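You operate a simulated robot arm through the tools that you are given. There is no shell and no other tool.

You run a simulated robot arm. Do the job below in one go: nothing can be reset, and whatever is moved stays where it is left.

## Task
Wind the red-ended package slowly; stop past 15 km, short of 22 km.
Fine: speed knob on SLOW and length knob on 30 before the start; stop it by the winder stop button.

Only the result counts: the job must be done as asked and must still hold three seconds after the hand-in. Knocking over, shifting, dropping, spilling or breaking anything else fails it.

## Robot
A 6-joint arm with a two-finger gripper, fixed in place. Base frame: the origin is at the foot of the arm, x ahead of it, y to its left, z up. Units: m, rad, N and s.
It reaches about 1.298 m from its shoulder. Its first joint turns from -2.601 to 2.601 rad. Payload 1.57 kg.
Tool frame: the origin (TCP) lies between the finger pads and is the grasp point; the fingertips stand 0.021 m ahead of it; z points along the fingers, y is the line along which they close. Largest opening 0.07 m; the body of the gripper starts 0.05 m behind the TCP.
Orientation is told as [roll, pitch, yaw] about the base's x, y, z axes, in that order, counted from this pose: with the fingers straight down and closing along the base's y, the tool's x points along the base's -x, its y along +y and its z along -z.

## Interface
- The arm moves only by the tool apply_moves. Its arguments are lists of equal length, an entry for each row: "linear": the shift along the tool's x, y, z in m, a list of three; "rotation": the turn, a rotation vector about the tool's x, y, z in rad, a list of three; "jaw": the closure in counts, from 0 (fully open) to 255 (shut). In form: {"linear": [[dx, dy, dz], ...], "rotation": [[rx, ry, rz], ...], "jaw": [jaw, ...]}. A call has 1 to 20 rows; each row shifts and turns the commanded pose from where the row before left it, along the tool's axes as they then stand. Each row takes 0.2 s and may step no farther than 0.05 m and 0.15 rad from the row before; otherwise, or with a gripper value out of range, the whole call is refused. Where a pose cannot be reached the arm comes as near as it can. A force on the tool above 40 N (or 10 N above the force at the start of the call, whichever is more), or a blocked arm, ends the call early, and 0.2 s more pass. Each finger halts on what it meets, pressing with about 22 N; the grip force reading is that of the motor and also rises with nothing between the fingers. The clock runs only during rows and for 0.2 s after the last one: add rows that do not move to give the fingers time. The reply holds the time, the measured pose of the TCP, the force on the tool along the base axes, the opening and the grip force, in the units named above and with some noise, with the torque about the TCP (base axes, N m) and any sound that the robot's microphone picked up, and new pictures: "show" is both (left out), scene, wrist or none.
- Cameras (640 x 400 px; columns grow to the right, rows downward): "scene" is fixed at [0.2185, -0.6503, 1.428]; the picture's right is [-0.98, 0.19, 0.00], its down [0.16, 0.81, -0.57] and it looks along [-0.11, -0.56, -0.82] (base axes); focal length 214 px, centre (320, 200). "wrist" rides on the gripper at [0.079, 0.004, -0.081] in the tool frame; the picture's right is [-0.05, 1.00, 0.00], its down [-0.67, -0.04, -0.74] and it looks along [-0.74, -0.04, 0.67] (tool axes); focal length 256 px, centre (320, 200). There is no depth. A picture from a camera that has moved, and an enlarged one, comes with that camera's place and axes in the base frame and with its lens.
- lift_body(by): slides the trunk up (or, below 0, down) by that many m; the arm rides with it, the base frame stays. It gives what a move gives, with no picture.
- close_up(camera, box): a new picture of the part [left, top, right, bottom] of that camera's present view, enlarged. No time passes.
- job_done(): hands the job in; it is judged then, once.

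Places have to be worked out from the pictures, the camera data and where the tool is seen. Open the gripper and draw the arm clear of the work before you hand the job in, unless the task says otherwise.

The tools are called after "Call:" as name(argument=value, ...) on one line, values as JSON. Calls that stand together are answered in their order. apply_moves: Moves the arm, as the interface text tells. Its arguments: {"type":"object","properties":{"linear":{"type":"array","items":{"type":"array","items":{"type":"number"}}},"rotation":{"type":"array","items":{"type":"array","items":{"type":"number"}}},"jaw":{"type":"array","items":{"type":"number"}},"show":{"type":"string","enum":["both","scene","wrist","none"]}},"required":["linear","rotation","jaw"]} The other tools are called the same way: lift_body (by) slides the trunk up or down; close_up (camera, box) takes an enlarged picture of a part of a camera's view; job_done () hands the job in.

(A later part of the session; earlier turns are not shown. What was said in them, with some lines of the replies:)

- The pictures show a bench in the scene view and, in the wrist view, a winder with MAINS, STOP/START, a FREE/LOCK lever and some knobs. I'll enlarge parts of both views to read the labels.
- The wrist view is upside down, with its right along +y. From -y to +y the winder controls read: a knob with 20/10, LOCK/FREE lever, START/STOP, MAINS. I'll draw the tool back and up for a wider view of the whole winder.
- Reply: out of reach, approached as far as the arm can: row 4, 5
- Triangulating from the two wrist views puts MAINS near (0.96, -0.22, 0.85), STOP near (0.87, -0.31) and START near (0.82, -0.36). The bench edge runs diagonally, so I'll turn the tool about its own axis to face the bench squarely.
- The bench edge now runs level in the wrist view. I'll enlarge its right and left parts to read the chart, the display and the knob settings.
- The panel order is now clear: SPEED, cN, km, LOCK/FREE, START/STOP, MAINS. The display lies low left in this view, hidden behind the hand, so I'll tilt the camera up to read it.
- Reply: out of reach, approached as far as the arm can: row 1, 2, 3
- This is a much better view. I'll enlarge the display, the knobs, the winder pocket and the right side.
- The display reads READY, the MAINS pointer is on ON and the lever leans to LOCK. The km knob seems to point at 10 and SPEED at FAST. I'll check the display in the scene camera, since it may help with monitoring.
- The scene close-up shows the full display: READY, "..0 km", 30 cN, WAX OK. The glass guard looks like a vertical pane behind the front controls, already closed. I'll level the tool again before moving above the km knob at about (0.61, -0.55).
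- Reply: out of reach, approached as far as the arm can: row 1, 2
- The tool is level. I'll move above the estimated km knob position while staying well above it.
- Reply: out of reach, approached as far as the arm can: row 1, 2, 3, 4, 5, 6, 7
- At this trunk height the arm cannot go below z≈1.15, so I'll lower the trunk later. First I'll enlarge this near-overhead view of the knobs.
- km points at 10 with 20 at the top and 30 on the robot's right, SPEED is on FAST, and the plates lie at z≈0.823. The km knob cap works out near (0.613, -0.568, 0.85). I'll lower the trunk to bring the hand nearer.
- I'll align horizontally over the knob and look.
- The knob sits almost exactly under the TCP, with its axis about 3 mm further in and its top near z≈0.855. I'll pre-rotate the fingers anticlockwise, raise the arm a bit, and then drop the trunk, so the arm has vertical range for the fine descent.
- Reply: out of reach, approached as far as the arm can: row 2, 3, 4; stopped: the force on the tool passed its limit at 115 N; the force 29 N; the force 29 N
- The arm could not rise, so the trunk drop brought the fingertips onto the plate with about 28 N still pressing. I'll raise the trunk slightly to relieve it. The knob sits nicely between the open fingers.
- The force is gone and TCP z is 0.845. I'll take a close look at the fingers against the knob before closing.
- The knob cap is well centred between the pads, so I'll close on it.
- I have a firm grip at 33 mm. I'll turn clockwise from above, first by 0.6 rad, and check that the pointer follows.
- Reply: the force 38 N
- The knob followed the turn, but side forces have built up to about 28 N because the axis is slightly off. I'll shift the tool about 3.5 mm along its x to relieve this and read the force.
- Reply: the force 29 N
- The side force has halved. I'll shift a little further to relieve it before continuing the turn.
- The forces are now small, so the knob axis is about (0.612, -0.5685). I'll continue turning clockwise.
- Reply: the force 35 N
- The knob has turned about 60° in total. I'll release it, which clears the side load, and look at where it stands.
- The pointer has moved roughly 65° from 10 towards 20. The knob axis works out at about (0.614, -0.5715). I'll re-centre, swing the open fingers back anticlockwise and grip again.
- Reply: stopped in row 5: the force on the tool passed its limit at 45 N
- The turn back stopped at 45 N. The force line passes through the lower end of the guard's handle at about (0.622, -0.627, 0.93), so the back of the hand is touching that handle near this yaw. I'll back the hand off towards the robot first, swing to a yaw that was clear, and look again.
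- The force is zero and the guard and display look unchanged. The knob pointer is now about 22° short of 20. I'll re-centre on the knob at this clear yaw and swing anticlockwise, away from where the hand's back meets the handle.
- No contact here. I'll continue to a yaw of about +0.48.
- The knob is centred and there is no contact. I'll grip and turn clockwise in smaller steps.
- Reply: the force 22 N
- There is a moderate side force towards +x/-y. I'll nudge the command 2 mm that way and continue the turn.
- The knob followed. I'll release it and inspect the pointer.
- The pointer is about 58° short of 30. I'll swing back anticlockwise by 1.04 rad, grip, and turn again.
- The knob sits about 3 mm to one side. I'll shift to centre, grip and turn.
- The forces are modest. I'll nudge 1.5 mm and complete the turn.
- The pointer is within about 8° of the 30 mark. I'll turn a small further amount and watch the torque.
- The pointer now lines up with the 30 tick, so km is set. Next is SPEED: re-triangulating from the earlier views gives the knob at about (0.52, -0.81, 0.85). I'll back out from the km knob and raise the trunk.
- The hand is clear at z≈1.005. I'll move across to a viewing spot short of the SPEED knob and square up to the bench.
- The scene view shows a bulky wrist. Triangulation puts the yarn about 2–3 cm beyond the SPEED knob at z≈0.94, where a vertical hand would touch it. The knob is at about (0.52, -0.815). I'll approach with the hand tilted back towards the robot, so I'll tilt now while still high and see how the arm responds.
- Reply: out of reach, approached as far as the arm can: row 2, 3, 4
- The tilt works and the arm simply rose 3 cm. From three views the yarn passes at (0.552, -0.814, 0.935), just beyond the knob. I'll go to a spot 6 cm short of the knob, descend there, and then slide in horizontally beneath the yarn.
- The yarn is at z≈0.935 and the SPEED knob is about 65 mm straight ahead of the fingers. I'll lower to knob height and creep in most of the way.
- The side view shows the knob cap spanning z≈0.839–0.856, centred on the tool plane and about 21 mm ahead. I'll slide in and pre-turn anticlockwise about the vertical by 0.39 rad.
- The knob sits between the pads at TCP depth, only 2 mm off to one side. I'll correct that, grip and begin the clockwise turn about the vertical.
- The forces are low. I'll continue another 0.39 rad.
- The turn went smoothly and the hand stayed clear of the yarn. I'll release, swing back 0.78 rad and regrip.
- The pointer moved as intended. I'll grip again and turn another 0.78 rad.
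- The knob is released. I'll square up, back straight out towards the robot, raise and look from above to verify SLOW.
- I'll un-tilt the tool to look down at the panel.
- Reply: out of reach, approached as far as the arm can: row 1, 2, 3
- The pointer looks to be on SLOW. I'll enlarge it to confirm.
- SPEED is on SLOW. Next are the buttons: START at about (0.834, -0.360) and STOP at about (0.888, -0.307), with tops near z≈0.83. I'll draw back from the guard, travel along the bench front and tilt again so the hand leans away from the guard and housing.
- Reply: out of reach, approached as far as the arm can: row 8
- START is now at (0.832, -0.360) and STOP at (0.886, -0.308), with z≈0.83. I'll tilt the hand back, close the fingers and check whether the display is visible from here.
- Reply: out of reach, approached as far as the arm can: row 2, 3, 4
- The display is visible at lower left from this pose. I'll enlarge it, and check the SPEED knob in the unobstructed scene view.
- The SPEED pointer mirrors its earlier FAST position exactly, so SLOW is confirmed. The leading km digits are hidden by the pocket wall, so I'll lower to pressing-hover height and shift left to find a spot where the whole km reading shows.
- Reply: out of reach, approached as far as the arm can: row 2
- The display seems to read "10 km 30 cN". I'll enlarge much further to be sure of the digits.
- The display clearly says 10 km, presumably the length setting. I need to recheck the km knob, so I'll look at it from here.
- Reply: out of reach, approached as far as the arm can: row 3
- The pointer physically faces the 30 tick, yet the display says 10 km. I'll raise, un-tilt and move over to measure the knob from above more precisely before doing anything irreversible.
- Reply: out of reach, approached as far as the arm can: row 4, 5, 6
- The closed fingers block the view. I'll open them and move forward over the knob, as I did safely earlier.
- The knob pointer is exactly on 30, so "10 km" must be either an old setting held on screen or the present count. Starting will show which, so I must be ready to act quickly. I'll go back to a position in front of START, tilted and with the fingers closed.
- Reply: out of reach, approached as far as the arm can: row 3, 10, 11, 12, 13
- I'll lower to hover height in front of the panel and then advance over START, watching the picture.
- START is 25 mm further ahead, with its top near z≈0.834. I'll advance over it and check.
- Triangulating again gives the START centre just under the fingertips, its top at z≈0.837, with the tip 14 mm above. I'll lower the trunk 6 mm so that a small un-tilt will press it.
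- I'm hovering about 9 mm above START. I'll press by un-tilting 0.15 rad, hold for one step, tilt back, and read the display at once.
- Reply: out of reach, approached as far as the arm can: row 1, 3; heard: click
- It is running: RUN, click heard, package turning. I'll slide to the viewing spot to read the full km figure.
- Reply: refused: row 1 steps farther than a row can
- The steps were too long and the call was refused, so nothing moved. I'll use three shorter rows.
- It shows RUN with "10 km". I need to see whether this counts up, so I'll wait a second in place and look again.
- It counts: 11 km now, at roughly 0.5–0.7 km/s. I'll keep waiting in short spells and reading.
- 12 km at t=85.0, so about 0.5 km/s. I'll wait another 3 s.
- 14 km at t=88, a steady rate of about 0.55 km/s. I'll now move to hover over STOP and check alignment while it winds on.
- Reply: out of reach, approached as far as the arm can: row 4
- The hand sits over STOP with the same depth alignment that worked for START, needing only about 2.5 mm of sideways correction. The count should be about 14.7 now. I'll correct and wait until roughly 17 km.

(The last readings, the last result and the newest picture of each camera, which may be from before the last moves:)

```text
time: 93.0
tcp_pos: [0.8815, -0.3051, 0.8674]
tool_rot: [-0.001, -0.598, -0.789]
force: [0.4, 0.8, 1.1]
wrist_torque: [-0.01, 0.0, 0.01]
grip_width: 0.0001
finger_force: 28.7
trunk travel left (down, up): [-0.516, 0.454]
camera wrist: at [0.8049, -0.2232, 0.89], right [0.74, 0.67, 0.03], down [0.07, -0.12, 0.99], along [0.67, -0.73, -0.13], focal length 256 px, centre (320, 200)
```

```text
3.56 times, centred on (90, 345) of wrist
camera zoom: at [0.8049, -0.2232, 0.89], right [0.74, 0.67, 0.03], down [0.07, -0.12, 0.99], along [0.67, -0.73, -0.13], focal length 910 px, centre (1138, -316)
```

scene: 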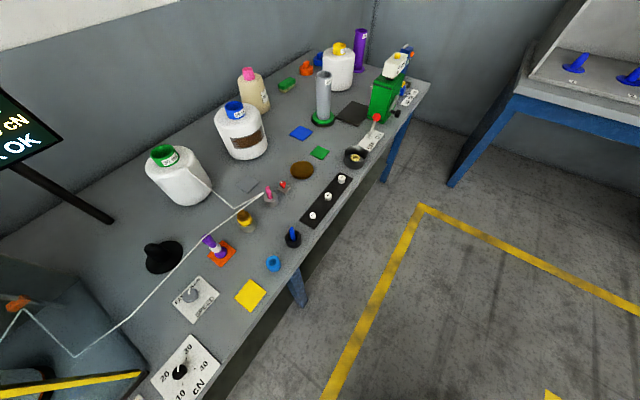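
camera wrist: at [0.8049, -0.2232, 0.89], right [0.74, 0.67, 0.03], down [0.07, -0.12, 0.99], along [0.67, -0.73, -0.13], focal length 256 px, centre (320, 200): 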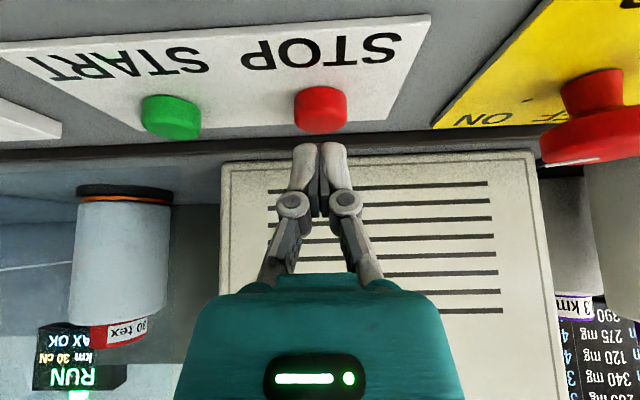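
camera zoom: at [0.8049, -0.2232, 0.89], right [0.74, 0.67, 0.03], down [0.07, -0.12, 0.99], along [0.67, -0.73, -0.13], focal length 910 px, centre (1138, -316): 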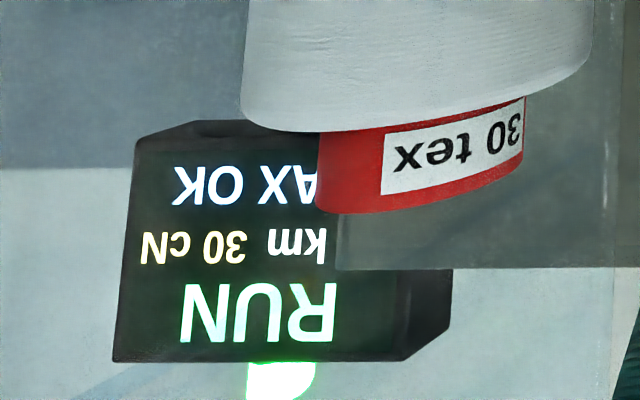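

STOP is centred under the fingertips, the winder is still running, and the count should be about 17 km. I'll press STOP now.

Call:
apply_moves(linear=[[0, 0, 0], [0, 0, 0], [0, 0, 0]], rotation=[[0, 0.15, 0], [0, 0, 0], [0, -0.15, 0]], jaw=[255, 255, 255], show="wrist")

Call:
close_up(camera="wrist", box=[0, 290, 180, 400])

```text
time: 93.8
tcp_pos: [0.8791, -0.3061, 0.866]
tool_rot: [0.0, -0.596, -0.79]
force: [0.1, -0.3, 0.3]
wrist_torque: [-0.01, -0.01, 0.02]
grip_width: 0.0
finger_force: 28.7
out of reach, approached as far as the arm can: row 1, 3
trunk travel left (down, up): [-0.516, 0.454]
heard: click
camera wrist: at [0.8047, -0.2232, 0.8899], right [0.74, 0.67, 0.03], down [0.07, -0.12, 0.99], along [0.67, -0.73, -0.13], focal length 256 px, centre (320, 200)
```

wrist: 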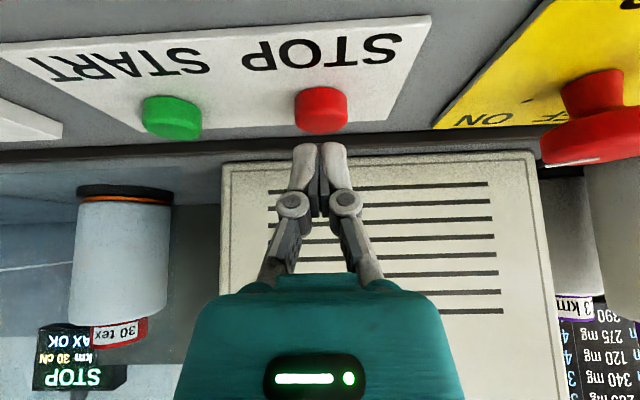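

```text
3.56 times, centred on (90, 345) of wrist
camera zoom: at [0.8047, -0.2232, 0.8899], right [0.74, 0.67, 0.03], down [0.07, -0.12, 0.99], along [0.67, -0.73, -0.13], focal length 910 px, centre (1138, -316)
```

zoom: 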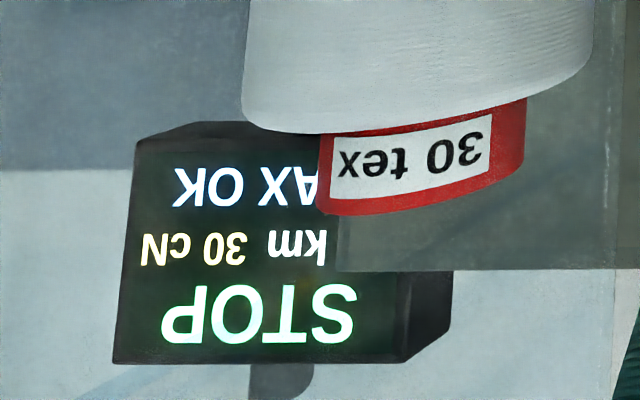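

The display shows STOP with a click heard. I'll back off to the viewing spot to read the final count.

Call:
apply_moves(linear=[[0.0293, 0, -0.02], [0.0293, 0, -0.02], [0, -0.0375, 0], [0, -0.0375, 0], [0, -0.0375, 0], [0, -0.0375, 0], [0, 0, 0]], rotation=[[0, 0, 0], [0, 0, 0], [0, 0, 0], [0, 0, 0], [0, 0, 0], [0, 0, 0], [0, 0, 0]], jaw=[255, 255, 255, 255, 255, 255, 255], show="both")

Call:
close_up(camera="wrist", box=[110, 290, 200, 370])

```text
time: 95.4
tcp_pos: [0.7271, -0.3606, 0.867]
tool_rot: [0.001, -0.598, -0.788]
force: [0.9, -0.4, 0.9]
wrist_torque: [0.0, 0.0, -0.02]
grip_width: 0.0
finger_force: 28.5
trunk travel left (down, up): [-0.516, 0.454]
camera wrist: at [0.6499, -0.2789, 0.8901], right [0.74, 0.67, 0.03], down [0.07, -0.12, 0.99], along [0.67, -0.73, -0.13], focal length 256 px, centre (320, 200)
```

scene: 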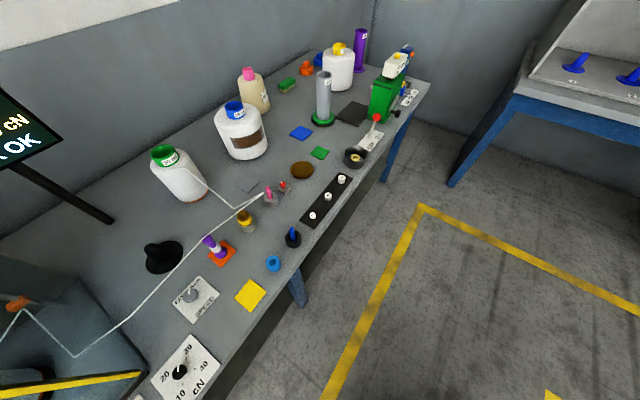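
wrist: 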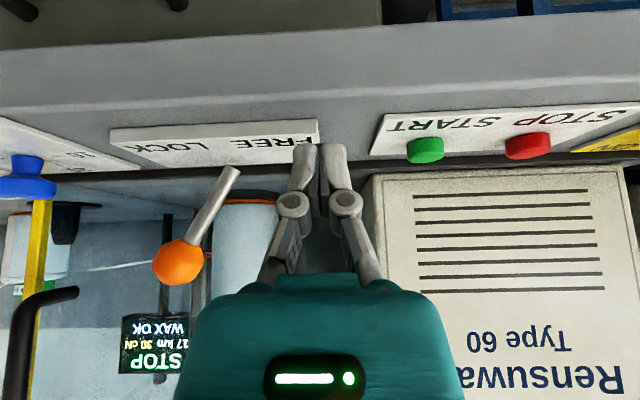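

```text
5.00 times, centred on (155, 330) of wrist
camera zoom: at [0.6499, -0.2789, 0.8901], right [0.74, 0.67, 0.03], down [0.07, -0.12, 0.99], along [0.67, -0.73, -0.13], focal length 1280 px, centre (1145, -450)
```

zoom: 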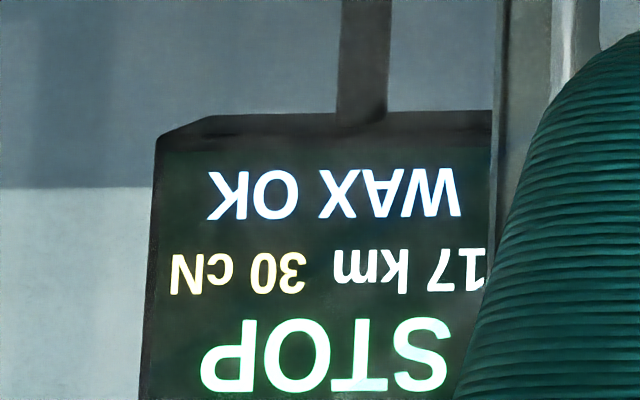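

The display reads STOP, 17 km, 30 cN, WAX OK, which is inside the wanted range. I'll back away, raise the arm clear and open the gripper.

Call:
apply_moves(linear=[[0.0247, 0, -0.0169], [0.0247, 0, -0.0169], [0, 0, 0]], rotation=[[0, 0, 0], [0, 0, 0], [0, 0, 0]], jaw=[255, 255, 255], show="none")

Call:
lift_body(by=0.25)

Call:
apply_moves(linear=[[0, 0, 0], [0, 0, 0], [0, 0, 0], [0, 0, 0], [0, 0, 0]], rotation=[[0, 0, 0], [0, 0, 0], [0, 0, 0], [0, 0, 0], [0, 0, 0]], jaw=[100, 0, 0, 0, 0], show="both")

```text
time: 96.2
tcp_pos: [0.6819, -0.3179, 0.8679]
tool_rot: [0.0, -0.598, -0.789]
force: [0.4, 0.4, -0.4]
wrist_torque: [-0.01, 0.01, 0.0]
grip_width: 0.0
finger_force: 28.7
trunk travel left (down, up): [-0.516, 0.454]
```

```text
time: 98.8
tcp_pos: [0.6832, -0.3176, 1.1174]
tool_rot: [-0.001, -0.599, -0.788]
force: [0.4, 0.8, 0.8]
wrist_torque: [0.04, 0.02, 0.02]
grip_width: 0.0
finger_force: 28.1
trunk travel left (down, up): [-0.766, 0.204]
```

```text
time: 100.0
tcp_pos: [0.6837, -0.3181, 1.117]
tool_rot: [0.001, -0.6, -0.788]
force: [-0.5, -0.7, -0.2]
wrist_torque: [-0.01, 0.01, 0.01]
grip_width: 0.0701
finger_force: 0.1
trunk travel left (down, up): [-0.766, 0.204]
camera wrist: at [0.6073, -0.2348, 1.14], right [0.74, 0.67, 0.03], down [0.07, -0.12, 0.99], along [0.67, -0.73, -0.13], focal length 256 px, centre (320, 200)
```

scene: 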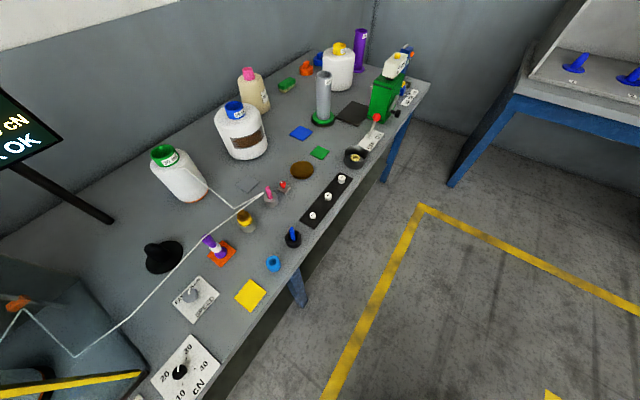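
wrist: 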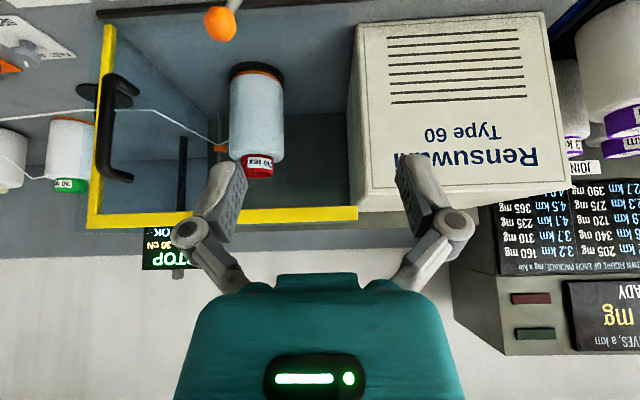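

The winder is stopped at 17 km, the yarn and guard look undisturbed, and the gripper is open and well clear of the bench. I'm handing the job in.

Call:
job_done()

```text
The job is handed in.
```

The red-ended package was wound at slow speed and the winder was stopped with its stop button. The display reads STOP at 17 km, inside the 15–22 km window.

- **Settings before the start:** the speed knob was on SLOW and the length knob on 30. I checked both from pictures before pressing START.
- **Count:** the display already showed 10 km before I pressed START. Winding took it from 10 to 17 km.
- **Contact with the guard:** while I was turning the length knob, the hand pressed against the guard's handle, at about 45 N at most. Guard, display and yarn looked unchanged afterwards.
- **Contact with the length plate:** earlier, the fingertips came down on the length knob's plate with a brief peak of 115 N. No damage showed in the later pictures.

The gripper is open and the arm is raised clear of the bench. I have handed the job in, and no verdict has come back.
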